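You operate a simulated robot arm through the tools that you are given. There is no shell and no other tool. Be economical: measure what you need, move in short steps, check, and stop when the job is done.

Carry out the task below with a simulated robot arm. There is one attempt and no reset: what you move stays moved.

JOB
Stick two labels on the waiting carton and let it roll down.
Fine: to the end of the lane; feed with the star knob, press the orange plunger, shut the gate again.
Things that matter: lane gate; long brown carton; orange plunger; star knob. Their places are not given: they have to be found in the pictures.

Only the result counts: the job must be done as asked and must still hold three seconds after the hand-in. Knocking over, shifting, dropping, spilling or breaking anything else fails it.

ROBOT AND FRAMES
A 7-joint arm with a two-finger parallel gripper, fixed in place. Base frame: the origin is at the foot of the arm, x ahead of it, y to its left, z up; the work surface is at about z = 860. Units: mm, degrees, N and s.
With the tool pointing down near the work surface it reaches from about 240 to 680 mm from the base axis. Its first joint turns from -66.0 to 66.0 degrees. Payload 2.4 kg.
Tool frame: the origin (TCP) lies between the finger pads and is the grasp point; the fingertips stand 30 mm ahead of it; z points along the fingers, y is the line along which they close. Largest opening 94 mm; finger width 28, thickness 10; the body of the gripper, 50 by 96 mm, starts 55 mm behind the TCP.
Orientation is told as [roll, pitch, yaw] about the base's x, y, z axes, in that order, counted from this pose: with the fingers straight down and closing along the base's y, the tool's x points along the base's -x, its y along +y and its z along -z.

CONTROLS
- The arm moves only by the tool play_rows. Its argument "targets" is a list of rows, each a list of 7 numbers: the shift along the base's x, y, z in cm, then the turn, a rotation vector about the base's x, y, z in degrees, then the gripper command, from -1 (shut) to 1 (fully open), values between in proportion. In form: [[tx, ty, tz, ax, ay, az, hand], ...]. A call has 1 to 20 rows; each row shifts and turns the commanded pose from where the row before left it. A row lasts 0.2 s, in which the tool goes at most 50 mm and 8.6 degrees; a call with a longer step from one row to the next is refused whole, and so is a gripper value outside its range. Where a pose cannot be reached the arm comes as near as it can. A force on the tool above 70 N (or 10 N above the force at the start of the call, whichever is more), or a blocked arm, ends the call early, and 0.2 s more pass. The fingers move at their own pace (about 153 mm/s each) and stop on an object; they squeeze with about 26 N. The grip force told is the motor's: it shows also when the fingers shut on nothing. Time passes only in rows, and 0.2 s behind the last, so rows that do not move let the fingers close. The reply holds the time, the measured pose of the TCP, the force on the tool along the base axes, the opening and the grip force, in the units named above and with some noise, with the torque about the TCP (base axes, N m) and any sound that the robot's microphone picked up.
- Cameras (640 x 400 px; columns grow to the right, rows downward): "scene" is fixed at [18.8, 453.1, 1461.9]; the picture's right is [-0.92, -0.40, 0.00], its down [-0.16, 0.36, -0.92] and it looks along [0.37, -0.84, -0.39] (base axes); focal length 313 px, centre (320, 200). "wrist" rides on the gripper at [76, 14, -102] in the tool frame; the picture's right is [-0.18, 0.98, 0.00], its down [-0.75, -0.14, -0.64] and it looks along [-0.63, -0.12, 0.77] (tool axes); focal length 243 px, centre (320, 200).
- grab_frame(camera): a new picture of that camera. No time passes.
- measure_at(camera, pixels): for up to 12 pixels [column, row] of the newest picture of that camera ("zoom" is the newest enlarged one), the place [x, y, z] in the base frame of the surface seen there, good to about 2 mm. No time passes.
- enlarge(camera, box): a new picture of the part [left, top, right, bottom] of that camera's present view, enlarged. No time passes.
- finish_job(): hands the job in; it is judged then, once.

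Keep the steps short. Do not move on a guess: measure, check each grasp and each placing, and mend mistakes. In all there are 80 turns and 38 pictures (those below and enlarged ones count). Leave the gripper open and the arm clear of the work at the hand-in unless told otherwise, and finish with a single line.

The tools are called after ">>>" as name(argument=value, ...) on one line, values as JSON. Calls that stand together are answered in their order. play_rows: Moves the arm, as the interface text tells. Its arguments: {"type":"object","properties":{"targets":{"type":"array","items":{"type":"array","items":{"type":"number"}}}},"required":["targets"]} The other tools are called the same way: grab_frame (camera) takes a picture; measure_at (camera, pixels) gives the place of the surface under pixels of a picture; enlarge (camera, box) takes an enlarged picture of a part of a camera's view; finish_job () hands the job in.

At the start:

```text
time_s: 0.0
position: [266.7, -222.1, 1333.1]
tool_rot: [0.0, 0.0, 0.1]
force: [0.3, 0.6, 0.1]
torque: [0.01, -0.01, 0.02]
width: 94.1
grasp_force: 0.0
```

scene: 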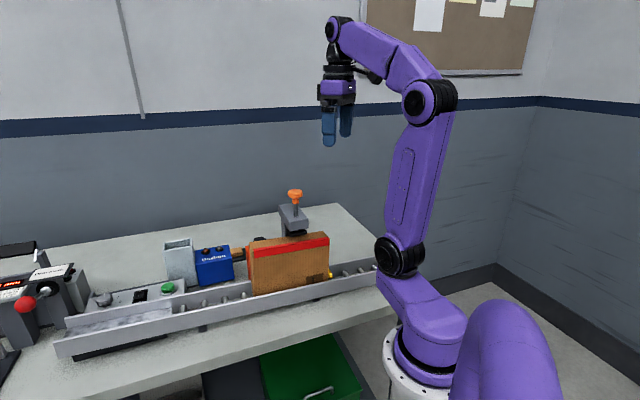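
wrist: 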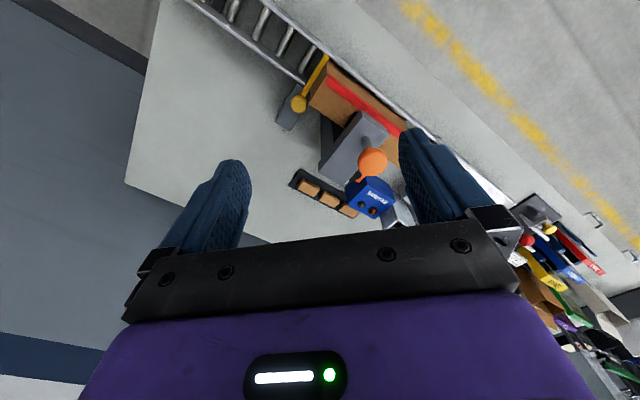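

I see the carton on a roller lane at about scene (290,265), and an orange plunger at about (295,195). I'll enlarge both views to find the gate and the star knob.

>>> enlarge(camera="scene", box=[220, 170, 400, 310])

>>> enlarge(camera="wrist", box=[240, 20, 440, 240])

>>> enlarge(camera="scene", box=[0, 220, 260, 380])

```text
2.86 times, centred on (310, 240) of scene
```

zoom: 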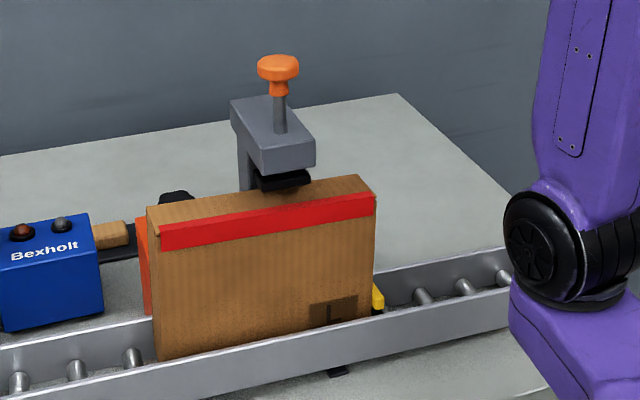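

```text
1.82 times, centred on (340, 130) of wrist
```

zoom: 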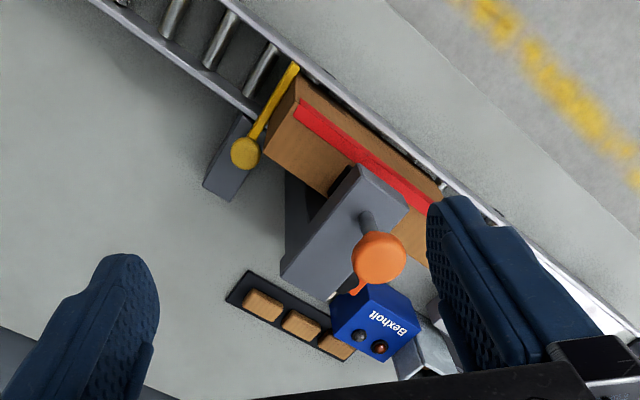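

```text
2.46 times, centred on (130, 300) of scene
```

zoom: 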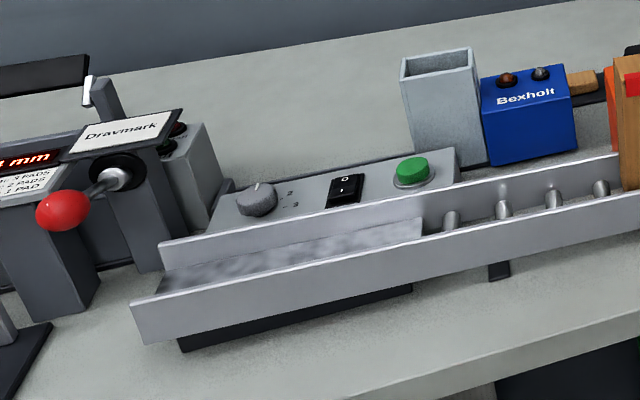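

The gate is probably the yellow bar with a round handle at the right end of the carton. The black thing behind the carton may be the star knob. I'll measure points in a fresh scene picture.

>>> enlarge(camera="scene", box=[220, 180, 350, 300])

>>> measure_at(camera="scene", pixels=[[295, 192], [290, 212], [252, 248], [328, 238], [330, 274], [260, 239], [246, 265], [70, 345], [376, 265], [254, 295], [330, 280], [297, 233]])

>>> measure_at(camera="wrist", pixels=[[299, 104], [320, 65], [290, 118], [372, 160], [310, 100], [322, 68], [255, 20], [205, 8], [350, 135], [335, 125], [345, 150], [400, 125]])

```text
3.33 times, centred on (285, 240) of scene
```

zoom: 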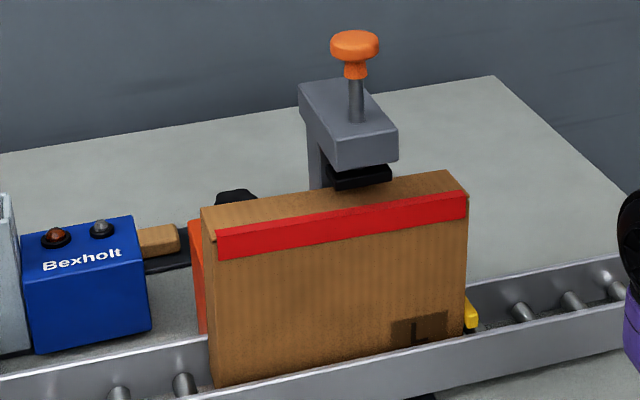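

```text
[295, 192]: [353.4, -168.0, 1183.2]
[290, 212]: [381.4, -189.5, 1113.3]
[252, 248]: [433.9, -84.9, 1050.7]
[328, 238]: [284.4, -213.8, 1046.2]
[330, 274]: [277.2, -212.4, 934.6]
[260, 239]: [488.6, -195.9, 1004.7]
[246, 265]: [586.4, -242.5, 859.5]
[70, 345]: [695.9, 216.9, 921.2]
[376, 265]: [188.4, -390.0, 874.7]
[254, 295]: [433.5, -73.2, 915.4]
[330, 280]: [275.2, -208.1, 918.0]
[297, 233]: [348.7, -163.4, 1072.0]
```

```text
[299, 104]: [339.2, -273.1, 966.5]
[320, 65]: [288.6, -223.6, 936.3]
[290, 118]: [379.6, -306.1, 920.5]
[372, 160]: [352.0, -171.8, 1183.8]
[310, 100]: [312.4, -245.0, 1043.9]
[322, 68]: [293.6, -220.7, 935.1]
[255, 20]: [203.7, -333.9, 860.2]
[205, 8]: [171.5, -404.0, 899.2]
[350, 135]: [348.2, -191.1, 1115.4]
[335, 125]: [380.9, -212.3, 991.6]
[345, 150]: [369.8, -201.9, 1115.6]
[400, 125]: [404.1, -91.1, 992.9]
```

I'll measure the rail slope, the carton's lower edges, the orange piece and the yellow arm. Which way the lane falls decides what the gate is.

>>> measure_at(camera="zoom", pixels=[[197, 280], [196, 240], [236, 195], [222, 197], [250, 196], [469, 315], [470, 325], [600, 310], [500, 352], [100, 380], [340, 184], [355, 100]])

>>> measure_at(camera="scene", pixels=[[60, 341], [120, 323], [180, 311], [230, 300], [345, 277], [372, 271], [65, 319], [120, 304], [230, 284], [350, 263], [370, 258], [100, 325]])

```text
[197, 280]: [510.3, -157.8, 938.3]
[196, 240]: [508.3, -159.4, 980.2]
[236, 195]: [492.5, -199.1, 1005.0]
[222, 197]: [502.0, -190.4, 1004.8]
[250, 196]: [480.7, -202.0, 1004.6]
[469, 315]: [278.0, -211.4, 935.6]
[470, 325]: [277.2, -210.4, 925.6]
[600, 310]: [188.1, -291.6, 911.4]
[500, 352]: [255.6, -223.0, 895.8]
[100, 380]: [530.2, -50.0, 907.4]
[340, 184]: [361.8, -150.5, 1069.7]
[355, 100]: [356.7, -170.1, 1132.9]
```

```text
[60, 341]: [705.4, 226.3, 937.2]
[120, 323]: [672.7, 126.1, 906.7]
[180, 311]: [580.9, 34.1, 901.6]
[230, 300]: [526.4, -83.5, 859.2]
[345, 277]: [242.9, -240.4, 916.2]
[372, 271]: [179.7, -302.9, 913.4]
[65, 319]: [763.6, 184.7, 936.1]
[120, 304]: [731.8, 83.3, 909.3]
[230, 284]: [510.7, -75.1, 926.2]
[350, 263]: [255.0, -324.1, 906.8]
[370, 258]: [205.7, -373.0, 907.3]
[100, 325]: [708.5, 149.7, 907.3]
```

The rail falls from z≈937 at the left to z≈913 at the right, so the yellow arm at the low side is the gate. The black top near (492,-199,1005), beside the orange body, is probably the star knob. I'll move the wrist camera closer to check, staying high.

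>>> play_rows(targets=[[1.6, -2.7, -2, 0, 0, 0, 1], [1.6, -2.7, -2, 0, 0, 0, 1], [1.6, -2.7, -2, 0, 0, 0, 1], [1.6, -2.7, -2, 0, 0, 0, 1], [0, 0, 0, 0, 0, 0, 1]])

>>> grab_frame(camera="wrist")

```text
time_s: 1.2
position: [332.7, -329.1, 1252.1]
tool_rot: [0.0, 0.0, 0.0]
force: [-0.2, -0.1, -0.3]
torque: [-0.01, 0.01, -0.01]
width: 94.1
grasp_force: 0.0
```

```text
31 pictures are left
```

wrist: 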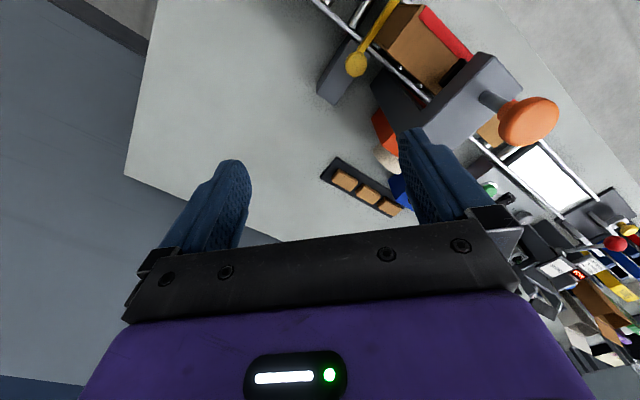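

The press and a finger partly hide the knob area. I'll enlarge that part.

>>> enlarge(camera="wrist", box=[310, 0, 530, 220])

```text
1.82 times, centred on (420, 110) of wrist
```

zoom: 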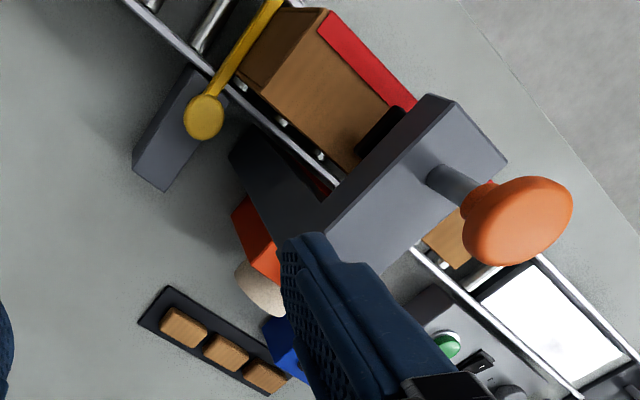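

The star knob is behind the press. I'll yaw the tool about 42° so the camera looks past the press from the far side.

>>> play_rows(targets=[[0.8, -0.6, 0, 0, 0, 8.4, 1], [0.8, -0.6, 0, 0, 0, 8.4, 1], [0.8, -0.6, 0, 0, 0, 8.4, 1], [0.5, -0.6, 0, 0, 0, 8.4, 1], [0, 0, 0, 0, 0, 8.4, 1], [0, 0, 0, 0, 0, 0, 1]])

>>> grab_frame(camera="wrist")

```text
time_s: 2.6
position: [360.2, -353.4, 1252.1]
tool_rot: [0.0, 0.0, 42.1]
force: [-0.7, -1.1, -0.2]
torque: [0.0, 0.0, -0.01]
width: 94.2
grasp_force: 0.1
```

```text
29 pictures are left
```

wrist: 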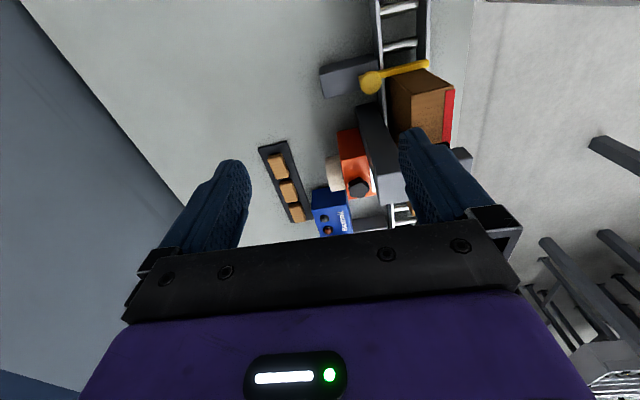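

The star knob is now visible as a dark star at about (357,187), on the top of the orange label body. I'll enlarge and measure.

>>> enlarge(camera="wrist", box=[300, 50, 460, 240])

>>> measure_at(camera="wrist", pixels=[[357, 187], [348, 187], [366, 187], [357, 178], [357, 195], [346, 140], [372, 82], [400, 70], [426, 64], [345, 80], [332, 170], [325, 205]])

```text
2.11 times, centred on (380, 145) of wrist
```

zoom: 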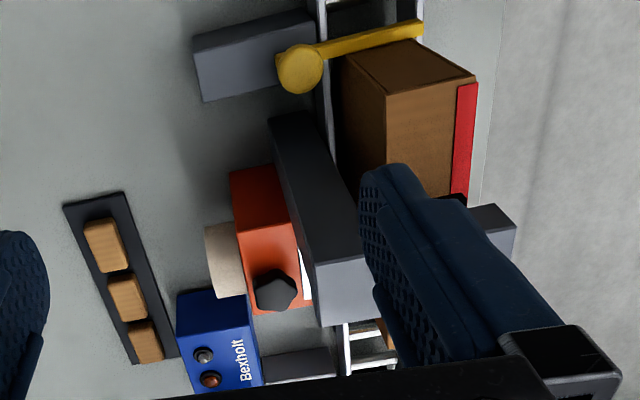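

```text
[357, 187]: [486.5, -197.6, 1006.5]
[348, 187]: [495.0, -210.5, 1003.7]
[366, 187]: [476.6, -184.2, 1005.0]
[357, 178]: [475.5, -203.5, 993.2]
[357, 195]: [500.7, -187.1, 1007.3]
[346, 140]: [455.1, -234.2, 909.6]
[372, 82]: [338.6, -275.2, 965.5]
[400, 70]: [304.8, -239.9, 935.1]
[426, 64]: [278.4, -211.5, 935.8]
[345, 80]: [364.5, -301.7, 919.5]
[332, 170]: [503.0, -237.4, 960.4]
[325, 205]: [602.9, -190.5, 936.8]
```

The star knob has a vertical axis at about (489,-197) with its top at z≈1006. I'll measure the clearances: the press arm corners, the body top and the Bexholt box.

>>> measure_at(camera="zoom", pixels=[[322, 320], [318, 268], [372, 262], [345, 290], [275, 122], [310, 120], [265, 260], [290, 305], [256, 308], [212, 300], [185, 300], [306, 270]])

>>> enlarge(camera="wrist", box=[325, 150, 395, 215])

>>> enlarge(camera="wrist", box=[305, 40, 455, 140])

```text
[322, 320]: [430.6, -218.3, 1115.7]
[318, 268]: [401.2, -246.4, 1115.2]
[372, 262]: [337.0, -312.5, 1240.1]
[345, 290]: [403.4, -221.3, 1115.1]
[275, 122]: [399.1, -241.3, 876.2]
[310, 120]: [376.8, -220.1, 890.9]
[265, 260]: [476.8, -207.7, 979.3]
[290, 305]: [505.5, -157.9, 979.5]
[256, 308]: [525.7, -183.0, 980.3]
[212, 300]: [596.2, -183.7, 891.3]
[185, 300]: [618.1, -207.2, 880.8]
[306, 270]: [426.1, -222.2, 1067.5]
```

```text
6.15 times, centred on (360, 182) of wrist
```

zoom: 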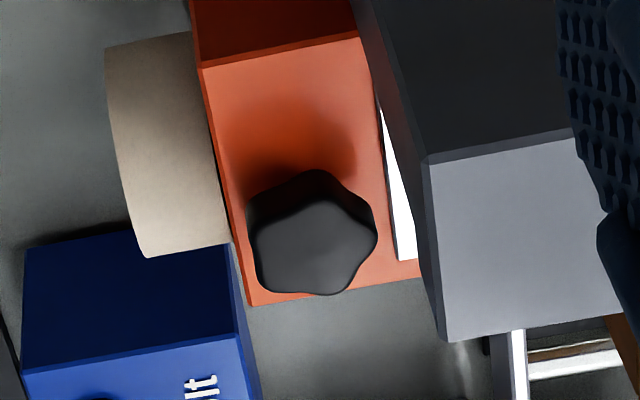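

```text
4.00 times, centred on (380, 90) of wrist
```

zoom: 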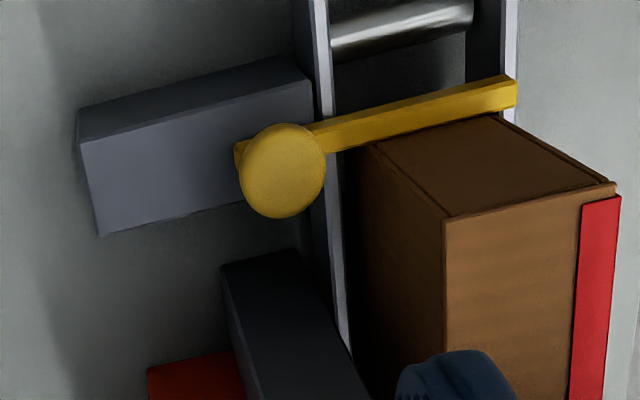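

The press side is about 60 mm from the knob axis, so the camera has to point away from the press. I'll yaw to about -60° while moving above the knob at (489,-193.5), staying high.

>>> play_rows(targets=[[1.073, 1.332, 0, 0, 0, -8.5, 1], [1.073, 1.332, 0, 0, 0, -8.5, 1], [1.073, 1.332, 0, 0, 0, -8.5, 1], [1.073, 1.332, 0, 0, 0, -8.5, 1], [1.073, 1.332, 0, 0, 0, -8.5, 1], [1.073, 1.332, 0, 0, 0, -8.5, 1], [1.073, 1.332, 0, 0, 0, -8.5, 1], [1.073, 1.332, 0, 0, 0, -8.5, 1], [1.073, 1.332, 0, 0, 0, -8.5, 1], [1.073, 1.332, 0, 0, 0, -8.5, 1], [1.073, 1.332, 0, 0, 0, -8.5, 1], [1.073, 1.332, 0, 0, 0, -8.5, 0.28], [0, 0, 0, 0, 0, 0, 0.28]])

>>> grab_frame(camera="scene")

```text
time_s: 5.4
position: [486.2, -192.9, 1252.7]
tool_rot: [0.0, 0.0, -60.0]
force: [0.5, -0.1, -0.2]
torque: [-0.01, 0.03, 0.0]
width: 60.2
grasp_force: 0.1
```

```text
25 pictures are left
```

scene: 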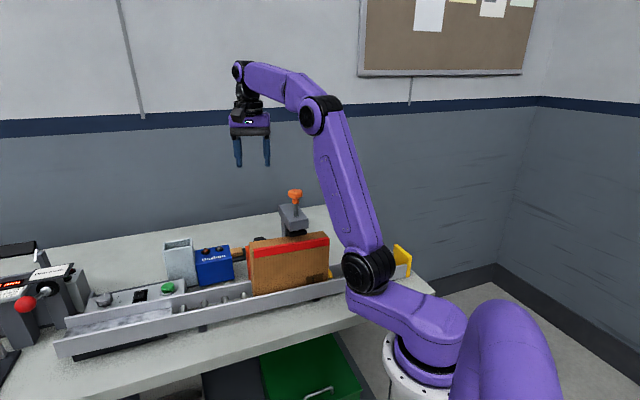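

The forearm clears the plunger. I'll go down to z≈1080 with the opening at 60 mm and take another look.

>>> play_rows(targets=[[0.1, 0, -3, 0, 0, 0, 0.28], [0.1, 0, -3, 0, 0, 0, 0.28], [0, 0, -3, 0, 0, 0, 0.28], [0, 0, -3, 0, 0, 0, 0.28], [0, 0, -3, 0, 0, 0, 0.28], [0, 0, -2, 0, 0, 0, 0.28], [0, 0, 0, 0, 0, 0, 0.28]])

>>> grab_frame(camera="scene")

>>> grab_frame(camera="wrist")

```text
time_s: 7.0
position: [491.6, -193.7, 1084.5]
tool_rot: [0.0, 0.0, -60.0]
force: [-0.8, -0.2, -0.5]
torque: [0.0, 0.0, 0.01]
width: 60.3
grasp_force: 0.0
```

```text
24 pictures are left
```

scene: 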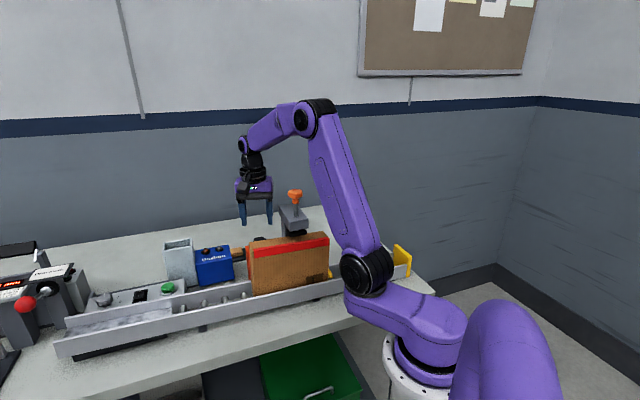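

```text
23 pictures are left
```

wrist: 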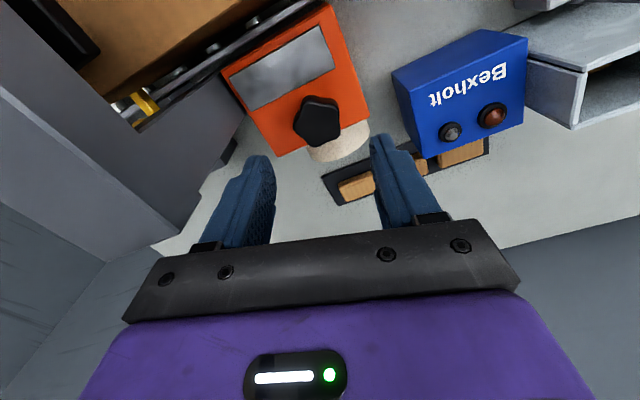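

This is a clear view. The star knob is at about (318,122), beside a grey window on the orange feeder. I'll enlarge and measure the rim.

>>> enlarge(camera="wrist", box=[215, 0, 385, 170])

>>> measure_at(camera="wrist", pixels=[[318, 122], [298, 118], [337, 120], [318, 99], [318, 138], [338, 108], [300, 135], [290, 70], [265, 145], [350, 20], [235, 72]])

```text
2.35 times, centred on (300, 85) of wrist
```

zoom: 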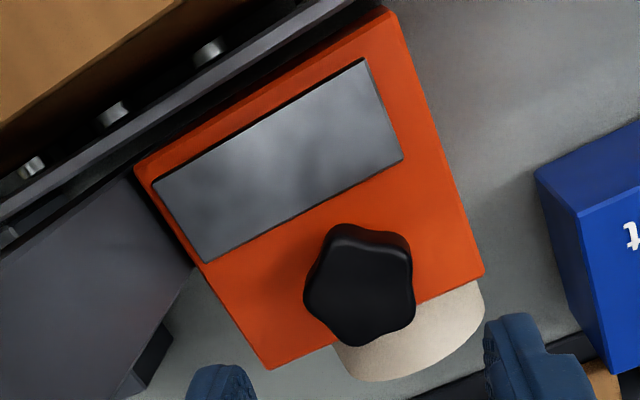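

```text
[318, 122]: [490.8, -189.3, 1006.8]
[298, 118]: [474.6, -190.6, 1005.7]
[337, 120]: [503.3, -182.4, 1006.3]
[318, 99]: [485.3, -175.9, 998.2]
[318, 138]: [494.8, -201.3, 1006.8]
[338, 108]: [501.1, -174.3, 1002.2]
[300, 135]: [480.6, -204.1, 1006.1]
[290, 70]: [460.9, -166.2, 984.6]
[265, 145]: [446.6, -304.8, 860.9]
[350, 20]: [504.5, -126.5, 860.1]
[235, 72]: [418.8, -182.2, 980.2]
```

Knob centre ≈ (489,-190), about 32 mm across, with its top at 1006. I'll descend to TCP z≈1020 (fingertips about 990, above the body at 980), then close.

>>> play_rows(targets=[[-0.25, 0.37, -1.5, 0, 0, 0, 0.28], [0, 0, -2.0, 0, 0, 0, 0.28], [0, 0, -2.0, 0, 0, 0, 0.28], [0, 0, -0.9, 0, 0, 0, 0.28], [0, 0, 0, 0, 0, 0, 0.28], [0, 0, 0, 0, 0, 0, -0.6], [0, 0, 0, 0, 0, 0, -0.6]])

```text
time_s: 8.6
position: [487.7, -190.7, 1019.2]
tool_rot: [0.0, 0.0, -60.0]
force: [-1.1, -0.4, -1.9]
torque: [-0.46, -0.32, 0.01]
width: 35.5
grasp_force: 45.4
```

The grip holds at 35.5 mm. I'll test with a small clockwise turn and read the torque.

>>> play_rows(targets=[[0, 0, 0, 0, 0, -5, -0.6], [0, 0, 0, 0, 0, -5, -0.6], [0, 0, 0, 0, 0, 0, -0.6]])

>>> enlarge(camera="wrist", box=[160, 0, 480, 220])

```text
time_s: 9.4
position: [488.0, -189.3, 1018.7]
tool_rot: [0.0, 0.0, -69.9]
force: [0.3, 4.2, 2.3]
torque: [-0.51, 0.14, -0.01]
width: 35.4
grasp_force: 45.5
```

```text
1.82 times, centred on (320, 110) of wrist
```

zoom: 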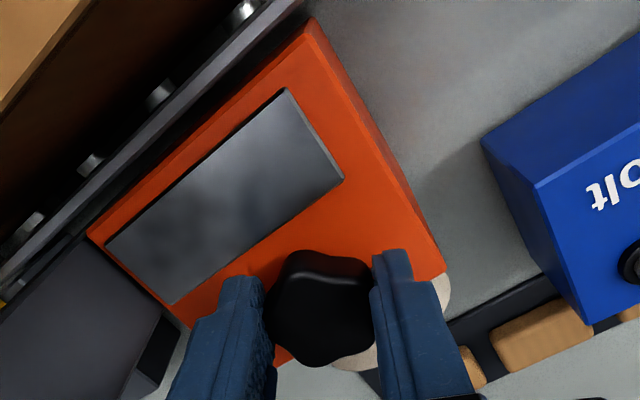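

It turns with almost no resistance. I'll keep turning clockwise in small steps and listen for a click.

>>> play_rows(targets=[[0, 0, 0, 0, 0, -5, -0.6], [0, 0, 0, 0, 0, -5, -0.6], [0, 0, 0, 0, 0, -5, -0.6], [0, 0, 0, 0, 0, -5, -0.6], [0, 0, 0, 0, 0, 0, -0.6]])

```text
time_s: 10.6
position: [490.4, -188.9, 1018.6]
tool_rot: [0.1, -0.1, -90.0]
force: [12.4, 11.1, 9.6]
torque: [0.84, -0.32, 0.03]
width: 35.5
grasp_force: 44.7
```

Side force is growing (+12,+11 N), so my centre is slightly off. I'll ease 1.5 mm that way and keep turning.

>>> play_rows(targets=[[0.1, 0.1, 0, 0, 0, -5, -0.6], [0.05, 0.05, 0, 0, 0, -5, -0.6], [0, 0, 0, 0, 0, -5, -0.6], [0, 0, 0, 0, 0, -5, -0.6], [0, 0, 0, 0, 0, 0, -0.6]])

>>> enlarge(camera="wrist", box=[100, 0, 480, 240])

```text
time_s: 11.8
position: [490.5, -188.8, 1018.6]
tool_rot: [0.0, -0.1, -110.2]
force: [15.4, -0.9, 3.5]
torque: [-0.68, -0.16, 0.09]
width: 35.6
grasp_force: 44.8
```

```text
1.67 times, centred on (290, 120) of wrist
```

zoom: 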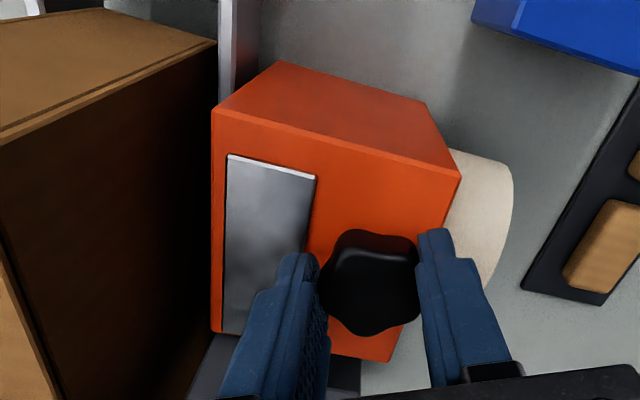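

50° turned with no click yet, and the knob is following the fingers. I'll continue another 25°.

>>> play_rows(targets=[[0.05, 0, 0, 0, 0, -5, -0.6], [0, 0, 0, 0, 0, -5, -0.6], [0, 0, 0, 0, 0, -5, -0.6], [0, 0, 0, 0, 0, -5, -0.6], [0, 0, 0, 0, 0, -5, -0.6], [0, 0, 0, 0, 0, 0, -0.6]])

>>> enlarge(camera="scene", box=[220, 180, 350, 300])

```text
time_s: 13.2
position: [491.6, -190.6, 1019.7]
tool_rot: [0.3, 0.2, -135.1]
force: [19.4, -9.6, -2.6]
torque: [-0.45, 0.11, 0.03]
width: 35.4
grasp_force: 45.0
```

```text
3.33 times, centred on (285, 240) of scene
```

zoom: 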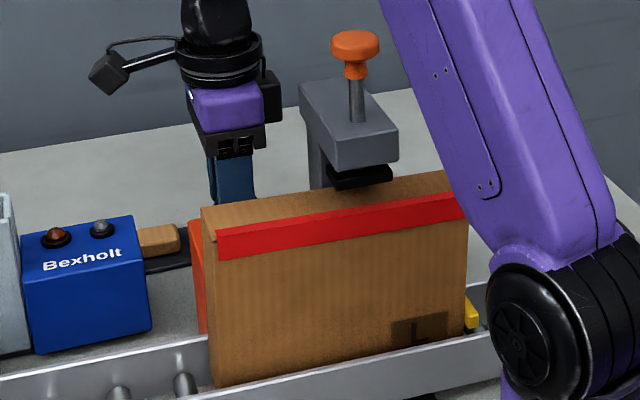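

No click after 75°. Before reversing, I'll check with the wrist camera whether a label has come out.

>>> grab_frame(camera="wrist")

```text
18 pictures are left
```

wrist: 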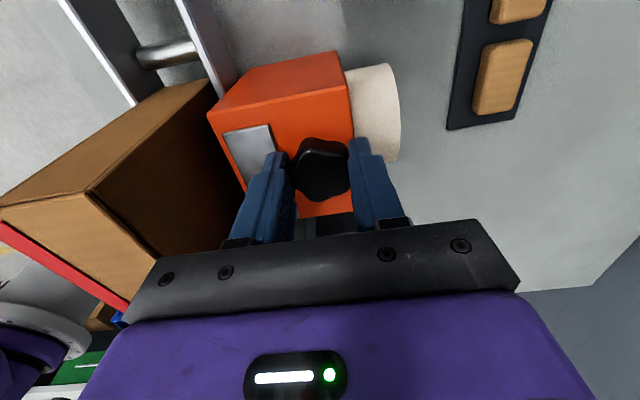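

No label is visible, so I'll try the other way and watch torque and sound.

>>> play_rows(targets=[[0, 0, 0, 0, 0, 6, -0.6], [0, 0, 0, 0, 0, 6, -0.6], [0, 0, 0, 0, 0, 6, -0.6], [0, 0, 0, 0, 0, 6, -0.6], [0, 0, 0, 0, 0, 6, -0.6], [0, 0, 0, 0, 0, 0, -0.6]])

```text
time_s: 14.6
position: [489.6, -189.8, 1018.4]
tool_rot: [0.0, 0.0, -104.9]
force: [11.0, -8.4, -3.5]
torque: [0.26, -0.52, 0.03]
width: 35.8
grasp_force: 44.9
```

>>> play_rows(targets=[[0, 0, 0, 0, 0, 6, -0.6], [0, 0, 0, 0, 0, 6, -0.6], [0, 0, 0, 0, 0, 6, -0.6], [0, 0, 0, 0, 0, 6, -0.6], [0, 0, 0, 0, 0, 6, -0.6], [0, 0, 0, 0, 0, 6, -0.6], [0, 0, 0, 0, 0, 6, -0.6], [0, 0, 0, 0, 0, 6, -0.6], [0, 0, 0, 0, 0, 6, -0.6], [0, 0, 0, 0, 0, 6, -0.6], [0, 0, 0, 0, 0, 6, -0.6], [0, 0, 0, 0, 0, 6, -0.6], [0, 0, 0, 0, 0, 6, -0.6], [0, 0, 0, 0, 0, 6, -0.6], [0, 0, 0, 0, 0, 0, -0.6]])

>>> grab_frame(camera="wrist")

```text
time_s: 17.8
position: [488.5, -192.5, 1018.8]
tool_rot: [-0.1, 0.2, -21.1]
force: [-21.3, -17.2, -11.9]
torque: [-0.22, 0.45, -0.58]
width: 35.6
grasp_force: 45.1
```

```text
17 pictures are left
```

wrist: 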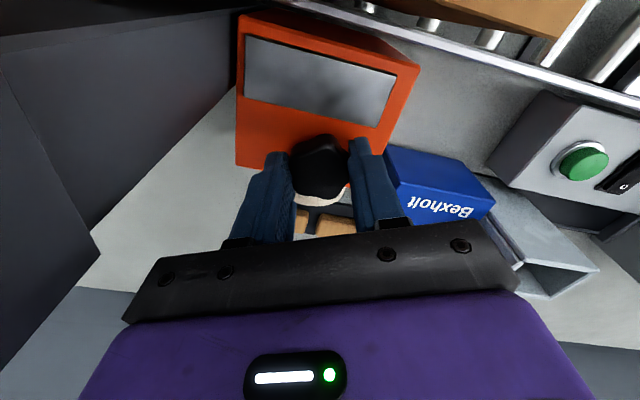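

Turning counter-clockwise now meets a stop (-0.58 N m) and the knob looks slipped between the pads. So clockwise is the feed direction and it needs a longer turn than I gave it. I'll reopen, re-centre, re-grip here and make a long clockwise turn.

>>> play_rows(targets=[[0, 0, 0, 0, 0, 0, 0.2], [0.05, 0.2, 0, 0, 0, 0, 0.2], [0, 0, 0, 0, 0, 0, -0.6], [0, 0, 0, 0, 0, 0, -0.6], [0, 0, 0, 0, 0, 0, -0.6]])

>>> enlarge(camera="wrist", box=[220, 0, 440, 240])

```text
time_s: 19.0
position: [489.9, -192.8, 1019.8]
tool_rot: [-0.2, -0.3, -21.3]
force: [-4.9, -30.1, 5.9]
torque: [-0.32, -0.33, -0.02]
width: 35.7
grasp_force: 44.9
```

```text
1.67 times, centred on (330, 120) of wrist
```

zoom: 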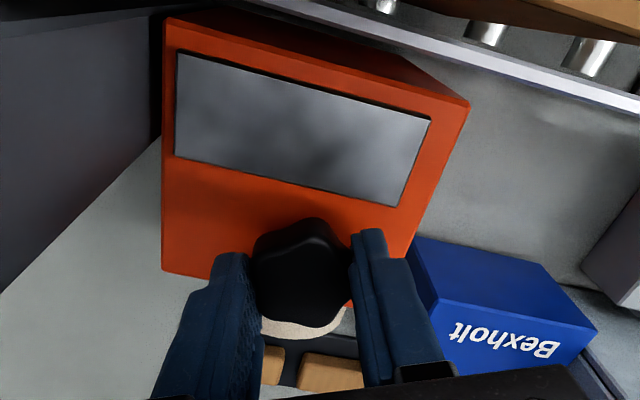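

>>> play_rows(targets=[[0, -0.2, 0, 0, 0, -6, -0.6], [0, 0, 0, 0, 0, -6, -0.6], [0, 0, 0, 0, 0, -6, -0.6], [0, 0, 0, 0, 0, -6, -0.6], [0, 0, 0, 0, 0, -6, -0.6], [0, 0, 0, 0, 0, -6, -0.6], [0, 0, 0, 0, 0, -6, -0.6], [0, 0, 0, 0, 0, -6, -0.6], [0, 0, 0, 0, 0, -6, -0.6], [0, 0, 0, 0, 0, -6, -0.6], [0, 0, 0, 0, 0, -6, -0.6], [0, 0, 0, 0, 0, -6, -0.6], [0, 0, 0, 0, 0, -6, -0.6], [0, 0, 0, 0, 0, -6, -0.6], [0, 0, 0, 0, 0, -6, -0.6], [0, 0, 0, 0, 0, 0, -0.6]])

```text
time_s: 22.4
position: [488.5, -191.6, 1019.4]
tool_rot: [0.0, -0.1, -111.3]
force: [-8.4, -23.7, 12.0]
torque: [-0.67, -0.17, -0.01]
width: 35.7
grasp_force: 45.1
```

>>> play_rows(targets=[[0, -0.1, 0, 0, 0, -6, -0.6], [0, -0.1, 0, 0, 0, -6, -0.6], [0, 0, 0, 0, 0, -6, -0.6], [0, 0, 0, 0, 0, -6, -0.6], [0, 0, 0, 0, 0, -6, -0.6], [0, 0, 0, 0, 0, -6, -0.6], [0, 0, 0, 0, 0, -6, -0.6], [0, 0, 0, 0, 0, 0, -0.6]])

```text
time_s: 24.2
position: [489.1, -191.9, 1019.6]
tool_rot: [-0.1, -0.2, -153.0]
force: [-24.5, -11.5, 19.1]
torque: [-0.07, 0.16, -0.03]
width: 35.3
grasp_force: 44.1
```

Still free at 132°. I'll keep turning clockwise.

>>> play_rows(targets=[[-0.1, -0.05, -0.05, 0, 0, -6, -0.6], [0, 0, 0, 0, 0, -6, -0.6], [0, 0, 0, 0, 0, -6, -0.6], [0, 0, 0, 0, 0, -6, -0.6], [0, 0, 0, 0, 0, -6, -0.6], [0, 0, 0, 0, 0, -6, -0.6], [0, 0, 0, 0, 0, -6, -0.6], [0, 0, 0, 0, 0, 0, -0.6]])

```text
time_s: 26.0
position: [488.2, -191.9, 1019.8]
tool_rot: [0.0, 0.1, 164.9]
force: [-17.1, -4.4, 29.4]
torque: [-0.13, 0.7, -0.05]
width: 35.2
grasp_force: 45.0
```

174° turned now, still no sound. I'll check with the wrist camera.

>>> grab_frame(camera="wrist")

```text
15 pictures are left
```

wrist: 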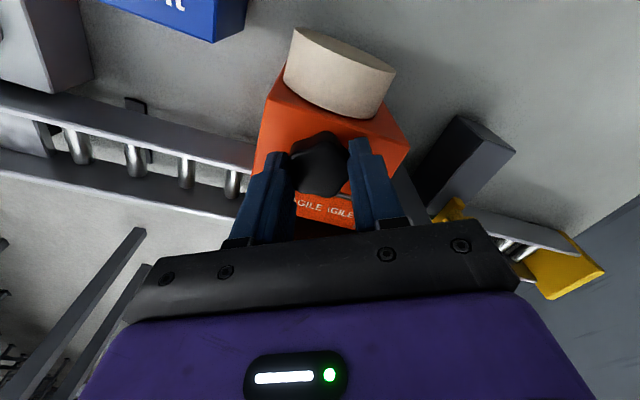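

The window, grey before, now shows printed "…AGILE" labels, so the feed is moving. I'll enlarge.

>>> enlarge(camera="wrist", box=[260, 120, 400, 235])

```text
3.48 times, centred on (330, 178) of wrist
```

zoom: 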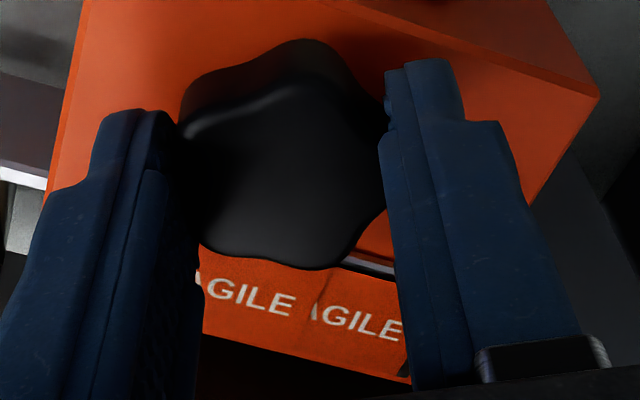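

Labels have come into the window. I'll release gently, rise, and turn back to the -60° viewing pose for a clear look.

>>> play_rows(targets=[[0, 0, 0, 0, 0, 0, 0.28], [0, 0, 0, 0, 0, 0, 0.28], [0, 0, 2, 0, 0, 0, 0.28], [0, 0, 2.5, 0, 0, 0, 0.28], [0, 0, 2.5, 0, 0, 8.5, 0.28], [0, 0, 0, 0, 0, 8.5, 0.28], [0, 0, 0, 0, 0, 8.5, 0.28], [0, 0, 0, 0, 0, 8.5, 0.28], [0, 0, 0, 0, 0, 8.5, 0.28], [0, 0, 0, 0, 0, 8.5, 0.28], [0, 0, 0, 0, 0, 8.5, 0.28], [0, 0, 0, 0, 0, 8.5, 0.28], [0, 0, 0, 0, 0, 8.5, 0.28], [0, 0, 0, 0, 0, 8.5, 0.28], [0, 0, 0, 0, 0, 8.5, 0.28], [0, 0, 0, 0, 0, 8.5, 0.28], [0, 0, 0, 0, 0, 8.5, 0.28], [0, 0, 0, 0, 0, 8.5, 0.28], [0, 0, 0, 0, 0, 8.5, 0.28], [0, 0, 0, 0, 0, 8.5, 0.28]])

>>> enlarge(camera="wrist", box=[215, 0, 385, 170])

```text
time_s: 30.2
position: [489.6, -191.8, 1088.0]
tool_rot: [0.0, 0.0, -58.9]
force: [0.0, -0.3, 0.8]
torque: [0.01, 0.02, -0.04]
width: 60.3
grasp_force: 0.1
```

```text
2.35 times, centred on (300, 85) of wrist
```

zoom: 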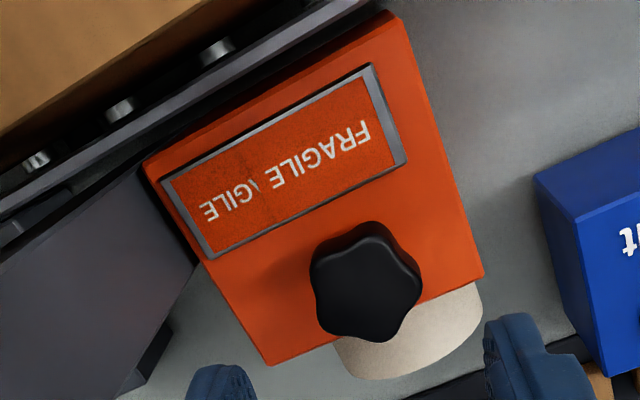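

The window now holds one full "FRAGILE" label and a partly hidden second one. I'll enlarge it tightly to see the exact state.

>>> enlarge(camera="wrist", box=[250, 20, 330, 112])

```text
4.35 times, centred on (290, 66) of wrist
```

zoom: 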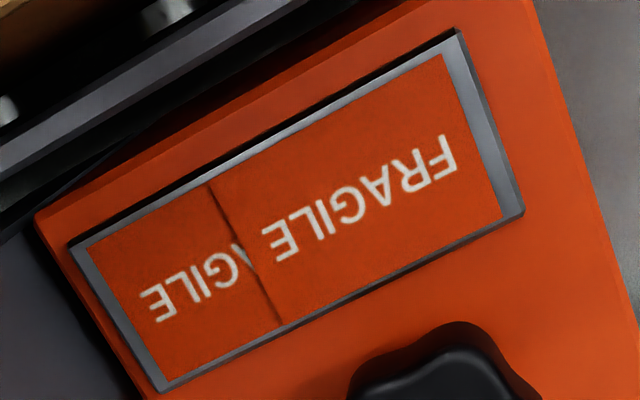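

The window now shows two overlapping labels with even margins, so two labels are ready. Next is the orange plunger. I'll measure its cap while lifting the arm clear and shutting the fingers.

>>> measure_at(camera="scene", pixels=[[288, 191], [302, 191], [295, 189], [295, 195], [295, 190], [298, 205], [278, 239], [300, 235]])

>>> play_rows(targets=[[0, 0, 3, 0, 0, 0, 0], [0, 0, 4, 0, 0, 0, -1], [0, 0, 4, 0, 0, 0, -1], [0, 0, 4, 0, 0, 0, -1], [0, 0, 2, 0, 0, 0, -1], [-2.7, 0.4, 0.5, 0, 0, 0, -1], [-2.7, 0.4, 0, 0, 0, 0, -1], [-2.7, 0.4, 0, 0, 0, 0, -1], [-2.7, 0.4, 0, 0, 0, 0, -1], [-2.6, 0.3, 0, 0, 0, 0, -1], [0, 0, 0, 0, 0, 0, -1]])

>>> grab_frame(camera="wrist")

```text
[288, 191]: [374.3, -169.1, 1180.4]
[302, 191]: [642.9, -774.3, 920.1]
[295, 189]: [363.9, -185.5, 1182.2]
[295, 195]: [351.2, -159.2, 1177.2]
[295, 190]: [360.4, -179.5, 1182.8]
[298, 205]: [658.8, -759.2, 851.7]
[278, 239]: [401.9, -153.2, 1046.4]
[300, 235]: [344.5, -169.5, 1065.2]
```

```text
time_s: 32.6
position: [357.3, -177.0, 1263.9]
tool_rot: [0.0, 0.0, -59.0]
force: [0.2, -0.2, -1.0]
torque: [-0.03, -0.02, -0.01]
width: 0.0
grasp_force: 26.1
```

```text
11 pictures are left
```

wrist: 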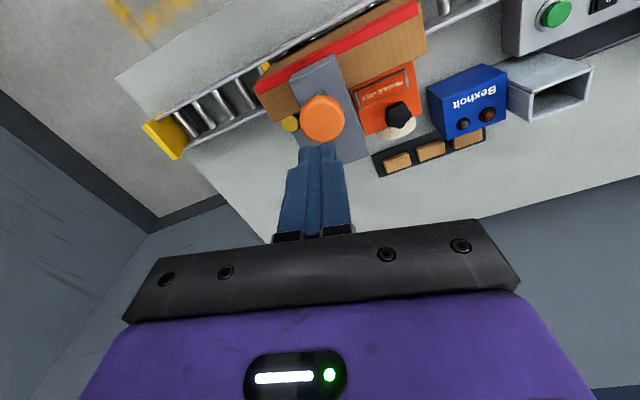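

The orange cap is at about (322,119). I'll measure its rim in this view.

>>> measure_at(camera="wrist", pixels=[[322, 119], [303, 119], [341, 119], [322, 100], [322, 136], [310, 107], [335, 132], [300, 100], [290, 92]])

```text
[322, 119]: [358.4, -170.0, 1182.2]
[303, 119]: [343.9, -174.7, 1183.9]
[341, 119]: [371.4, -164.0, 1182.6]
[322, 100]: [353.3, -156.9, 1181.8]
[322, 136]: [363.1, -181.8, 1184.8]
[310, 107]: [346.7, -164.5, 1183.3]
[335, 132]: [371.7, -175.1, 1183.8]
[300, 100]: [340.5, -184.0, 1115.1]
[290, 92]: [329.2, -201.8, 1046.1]
```

Cap centre (358,-169.5), top 1183.5. I'll come down to just above it, then press in small steps.

>>> play_rows(targets=[[0.1, 0.75, -1.5, 0, 0, 0, -1], [0, 0, -2.0, 0, 0, 0, -1], [0, 0, -1.2, 0, 0, 0, -1], [0, 0, -0.5, 0, 0, 0, -1], [0, 0, -0.5, 0, 0, 0, -1], [0, 0, -0.5, 0, 0, 0, -1], [0, 0, 0, 0, 0, 0, -1]])

```text
time_s: 34.2
position: [357.5, -164.8, 1201.1]
tool_rot: [0.0, -0.1, -58.9]
force: [1.4, -2.8, 2.7]
torque: [-0.07, -0.09, 0.01]
width: 0.0
grasp_force: 26.2
```

The plunger is going down against a light spring (about 3 N). I'll continue in small steps, correcting y a little.

>>> play_rows(targets=[[0, 0, -0.4, 0, 0, 0, -1], [0, 0, -0.4, 0, 0, 0, -1], [0, 0, -0.4, 0, 0, 0, -1], [0, 0, 0, 0, 0, 0, -1]])

```text
time_s: 35.3
position: [357.0, -164.2, 1194.4]
tool_rot: [0.4, -0.8, -58.9]
force: [-8.5, 5.7, 17.2]
torque: [0.02, 0.23, -0.06]
width: 0.0
grasp_force: 26.2
heard: click
stopped in row 4: the force on the tool passed its limit at 70 N (the readings are from after the stop); the commanded pose is now the measured one
```

The plunger clicked at full stroke. I'll lift off and check the carton and the feeder window.

>>> play_rows(targets=[[0, 0, 1, 0, 0, 0, -1], [0, 0, 2, 0, 0, 0, -1], [0, 0, 3, 0, 0, 0, -1], [0, 0, 1, 0, 0, 0, -1], [0, 0, 0, 0, 0, 0, -1]])

>>> enlarge(camera="wrist", box=[240, 0, 440, 170])

>>> enlarge(camera="scene", box=[230, 180, 350, 300])

```text
time_s: 36.5
position: [359.2, -167.2, 1264.6]
tool_rot: [0.3, -0.7, -59.0]
force: [-0.7, 0.0, -0.1]
torque: [0.03, -0.01, -0.01]
width: 0.1
grasp_force: 25.8
```

```text
2.35 times, centred on (340, 85) of wrist
```

zoom: 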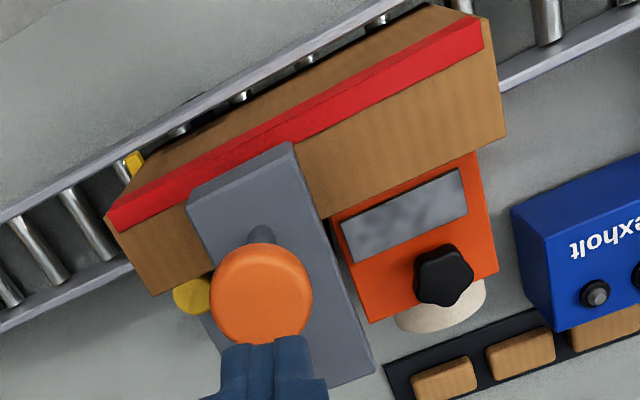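

```text
3.33 times, centred on (290, 240) of scene
```

zoom: 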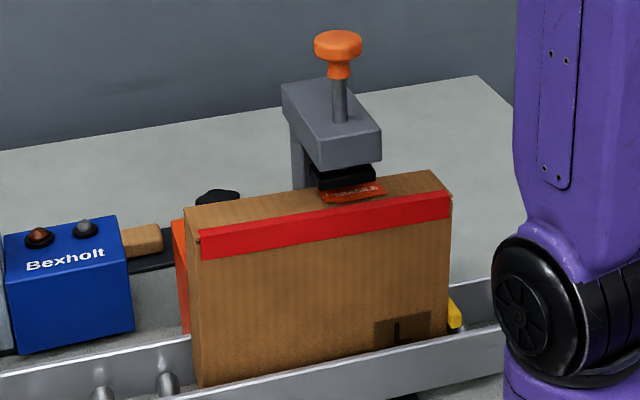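

The window is empty again and a FRAGILE label is on the carton under the pad. I'll zoom in tight to count the labels before releasing the carton.

>>> enlarge(camera="scene", box=[276, 225, 316, 250])

```text
16.00 times, centred on (296, 238) of scene
```

zoom: 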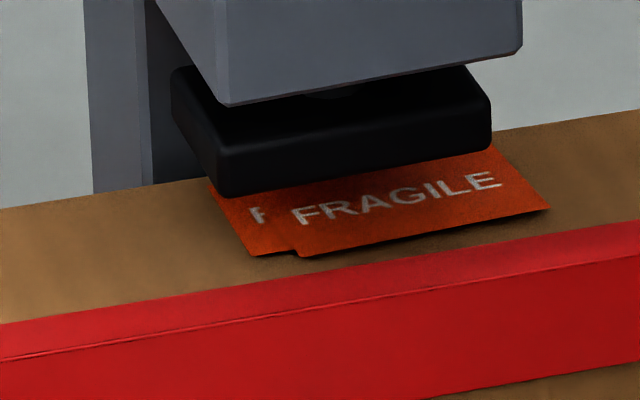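

Two labels are on the carton. Next is the gate. The block beside the rail suggests the yellow arm slides out, pulled by its round knob, so I want a close look from the outside. I'll swing the arm round and turn the tool so the camera faces the lane, staying high.

>>> play_rows(targets=[[0.4, -1.15, 0, 0, 0, 8.5, -1], [0.4, -1.15, 0, 0, 0, 8.5, -1], [0.4, -1.15, 0, 0, 0, 8.5, -1], [0.4, -1.15, 0, 0, 0, 8.5, -1], [0.4, -1.15, 0, 0, 0, 8.5, -1], [0.4, -1.15, 0, 0, 0, 8.5, 0], [0.4, -1.15, 0, 0, 0, 8.5, 0], [0.4, -1.15, 0, 0, 0, 8.5, 0], [0.4, -1.15, 0, 0, 0, 8.5, 0], [0.4, -1.15, 0, 0, 0, 8.5, 0], [0.4, -1.15, 0, 0, 0, 8.5, 0], [0.4, -1.15, 0, 0, 0, 8.5, 0], [0.4, -1.15, 0, 0, 0, 8.5, 0], [0.4, -1.15, 0, 0, 0, 8.5, 0], [0.4, -1.15, 0, 0, 0, 8.5, 0], [0.4, -1.15, 0, 0, 0, 8.5, 0], [0.4, -1.15, 0, 0, 0, 8.5, 0], [0.4, -1.15, 0, 0, 0, 8.5, 0], [0.4, -1.15, 0, 0, 0, 8.5, 0], [0.4, -1.0, 0, 0, 0, 8.5, 0]])

```text
time_s: 40.7
position: [425.2, -382.1, 1263.3]
tool_rot: [0.5, -0.7, 111.1]
force: [0.2, 0.3, -1.5]
torque: [0.0, 0.0, 0.0]
width: 46.6
grasp_force: 0.1
out of reach, approached as far as the arm can: row 19, 20
```

Reach was limited near the end. I'll lower to about z 1150, where the reach is better, and rotate a little further.

>>> play_rows(targets=[[0, 0, -3, 0, 0, 0, 0], [0, 0, -3, 0, 0, 0, 0], [0, 0, -3, 0, 0, 0, 0], [0, 0, -2, 0, 0, 5, 0], [0, 0, 0, 0, 0, 5, 0], [0, 0, 0, 0, 0, 5, 0], [0, 0, 0, 0, 0, 5, 0], [0, 0, 0, 0, 0, 0, 0]])

>>> grab_frame(camera="wrist")

```text
time_s: 42.5
position: [424.6, -381.2, 1155.1]
tool_rot: [0.3, -0.7, 131.2]
force: [0.0, -0.6, -0.2]
torque: [0.01, -0.02, 0.01]
width: 47.1
grasp_force: 0.1
```

```text
7 pictures are left
```

wrist: 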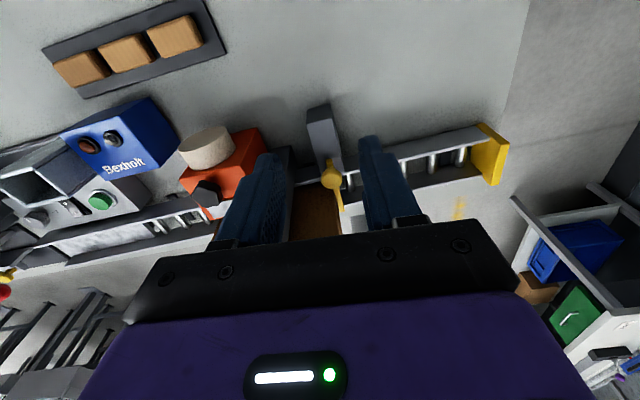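

Yaw 131° works. The gate knob is at about (331,173), between the fingers. I'll enlarge and measure.

>>> enlarge(camera="wrist", box=[285, 95, 375, 225])

>>> measure_at(camera="wrist", pixels=[[331, 173], [324, 173], [338, 173], [331, 166], [331, 182], [342, 208], [336, 160], [311, 112], [327, 112], [338, 150], [322, 190], [340, 195]])

```text
3.08 times, centred on (330, 160) of wrist
```

zoom: 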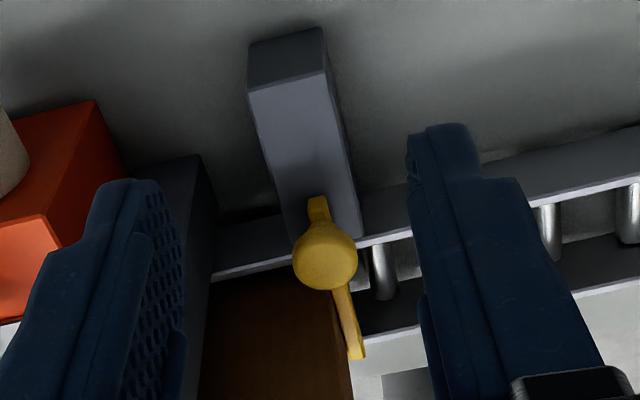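

```text
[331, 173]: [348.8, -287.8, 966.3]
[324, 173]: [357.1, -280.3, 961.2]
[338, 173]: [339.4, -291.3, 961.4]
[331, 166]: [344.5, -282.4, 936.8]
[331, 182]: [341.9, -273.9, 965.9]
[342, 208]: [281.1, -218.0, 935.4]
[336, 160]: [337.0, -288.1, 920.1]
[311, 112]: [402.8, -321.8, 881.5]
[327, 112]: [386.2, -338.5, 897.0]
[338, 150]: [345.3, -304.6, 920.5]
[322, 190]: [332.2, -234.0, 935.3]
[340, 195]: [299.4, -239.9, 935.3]
```

The arm, the knob and the long block behind it lie in one line at about 45° across the lane, so the gate slides outward along (0.707,-0.707). Knob centre ≈ (344,-281), top 966. I'll come over it, check alignment, then descend.

>>> play_rows(targets=[[-1.6, 2.0, -2, 0, 0, 4, 0], [-1.6, 2.0, -2, 0, 0, 0, 0], [-1.6, 2.0, -2, 0, 0, 0, 0], [-1.6, 2.0, -2, 0, 0, 0, 0], [-1.6, 2.0, -2, 0, 0, 0, 0], [0, 0, -2, 0, 0, 0, 0], [0, 0, -2, 0, 0, 0, 0], [0, 0, 0, 0, 0, 0, 0]])

>>> grab_frame(camera="wrist")

```text
time_s: 44.3
position: [345.8, -282.0, 1012.4]
tool_rot: [0.4, -0.6, 135.1]
force: [-0.6, -0.9, -1.1]
torque: [0.02, 0.01, 0.01]
width: 47.1
grasp_force: 0.1
```

```text
5 pictures are left
```

wrist: 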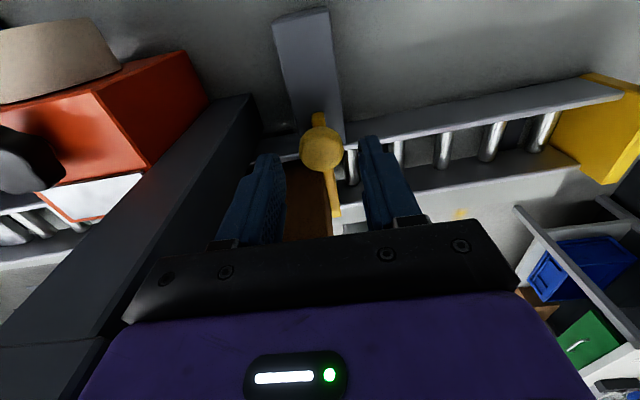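

The knob sits centrally between the fingertips. I'll re-measure its rim from here before descending.

>>> measure_at(camera="wrist", pixels=[[321, 148], [303, 148], [339, 148], [321, 130], [321, 166], [318, 118], [334, 212]])

```text
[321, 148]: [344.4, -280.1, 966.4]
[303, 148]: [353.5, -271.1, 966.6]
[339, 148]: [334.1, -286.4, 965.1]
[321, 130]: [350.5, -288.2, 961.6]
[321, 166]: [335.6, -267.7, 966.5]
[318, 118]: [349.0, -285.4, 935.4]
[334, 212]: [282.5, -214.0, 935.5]
```

>>> play_rows(targets=[[-0.15, 0.2, -1.2, 0, 0, 0, 0], [0, 0, -1.5, 0, 0, 0, 0], [0, 0, -1.0, 0, 0, 0, 0], [0, 0, 0, 0, 0, 0, 0], [0, 0, 0, 0, 0, 0, -0.9], [0, 0, 0, 0, 0, 0, -0.9], [0, 0, 0, 0, 0, 0, -0.9]])

```text
time_s: 45.3
position: [347.0, -284.8, 982.5]
tool_rot: [0.1, 0.3, 134.7]
force: [-0.2, -2.7, 30.7]
torque: [1.5, 0.6, 0.09]
width: 47.0
grasp_force: 0.0
stopped in row 4: the force on the tool passed its limit at 73 N (the readings are from after the stop); the commanded pose is now the measured one
```

I was stopped at z 982. The torque puts the contact about 50 mm inward, so the gripper body touched the carton's top corner. I'll back up, lean the hand 18° outward to clear the carton, and check with the scene camera.

>>> play_rows(targets=[[0, 0, 1.5, 0, 0, 0, 0], [0, 0, 1.5, 0, 0, 0, 0], [0, 0, 0, 4.24, 4.24, 0, 0], [0, 0, 0, 4.24, 4.24, 0, 0], [0.1, 0.1, 0, 4.24, 4.24, 0, 0], [0, 0, 0, 0, 0, 0, 0]])

>>> enlarge(camera="scene", box=[220, 170, 400, 310])

```text
time_s: 46.7
position: [346.4, -281.0, 1010.3]
tool_rot: [0.3, -18.1, 134.9]
force: [0.0, -0.3, 0.3]
torque: [0.01, 0.01, -0.01]
width: 47.1
grasp_force: 0.0
```

```text
2.86 times, centred on (310, 240) of scene
```

zoom: 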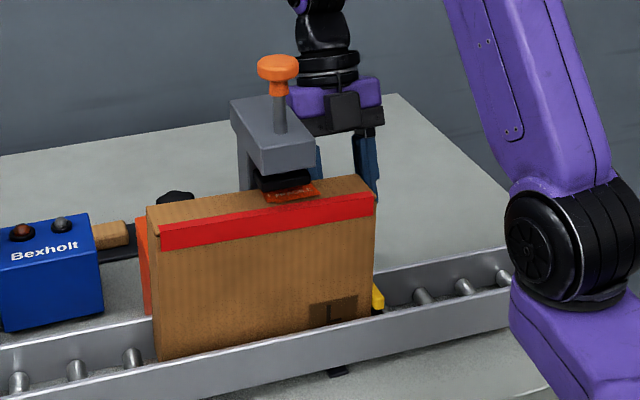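

The carton hasn't moved, and a black box on the lane side of the hand explains the touch. With the lean, I'll descend in small steps to z≈980 and close.

>>> play_rows(targets=[[0.1, -0.2, -1, 0, 0, 0, 0], [0, 0, -1, 0, 0, 0, 0], [0, 0, -0.6, 0, 0, 0, 0], [0, 0, -0.4, 0, 0, 0, 0], [0, 0, 0, 0, 0, 0, 0]])

```text
time_s: 47.9
position: [348.8, -281.7, 981.5]
tool_rot: [0.3, -18.2, 134.9]
force: [-0.7, -0.5, -0.3]
torque: [0.0, 0.0, 0.02]
width: 46.9
grasp_force: 0.0
```

No contact this time. I'll close on the knob.

>>> play_rows(targets=[[0, 0, -0.15, 0, 0, 0, -0.9], [0, 0, 0, 0, 0, 0, -0.9], [0, 0, 0, 0, 0, 0, -0.9]])

```text
time_s: 48.7
position: [349.7, -285.5, 980.5]
tool_rot: [0.4, -18.0, 134.9]
force: [-8.7, -6.7, 38.4]
torque: [0.14, 0.61, 0.09]
width: 31.4
grasp_force: 45.0
```

It grips at 31 mm. I'll pull outward slowly along (0.707,-0.707).

>>> play_rows(targets=[[0.35, -0.35, 0, 0, 0, 0, -0.9], [0.35, -0.35, 0, 0, 0, 0, -0.9], [0.35, -0.35, 0, 0, 0, 0, -0.9], [0, 0, 0, 0, 0, 0, -0.9]])

```text
time_s: 49.7
position: [358.9, -295.0, 980.8]
tool_rot: [0.4, -18.0, 134.8]
force: [-1.6, -1.8, 21.0]
torque: [-0.22, -0.13, -0.1]
width: 31.3
grasp_force: 44.7
```

It moves freely along that line with the grip unchanged. I'll pull further.

>>> play_rows(targets=[[0.5, -0.5, 0, 0, 0, 0, -0.9], [0.5, -0.5, 0, 0, 0, 0, -0.9], [0.5, -0.5, 0, 0, 0, 0, -0.9], [0.5, -0.5, 0, 0, 0, 0, -0.9], [0.5, -0.5, 0, 0, 0, 0, -0.9], [0, 0, 0, 0, 0, 0, -0.9]])

>>> measure_at(camera="scene", pixels=[[300, 240]])

```text
time_s: 51.1
position: [384.3, -320.0, 980.3]
tool_rot: [0.2, -18.1, 134.8]
force: [1.7, 2.3, 25.1]
torque: [0.63, 0.42, 0.01]
width: 30.9
grasp_force: 45.1
```

```text
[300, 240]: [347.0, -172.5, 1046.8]
```

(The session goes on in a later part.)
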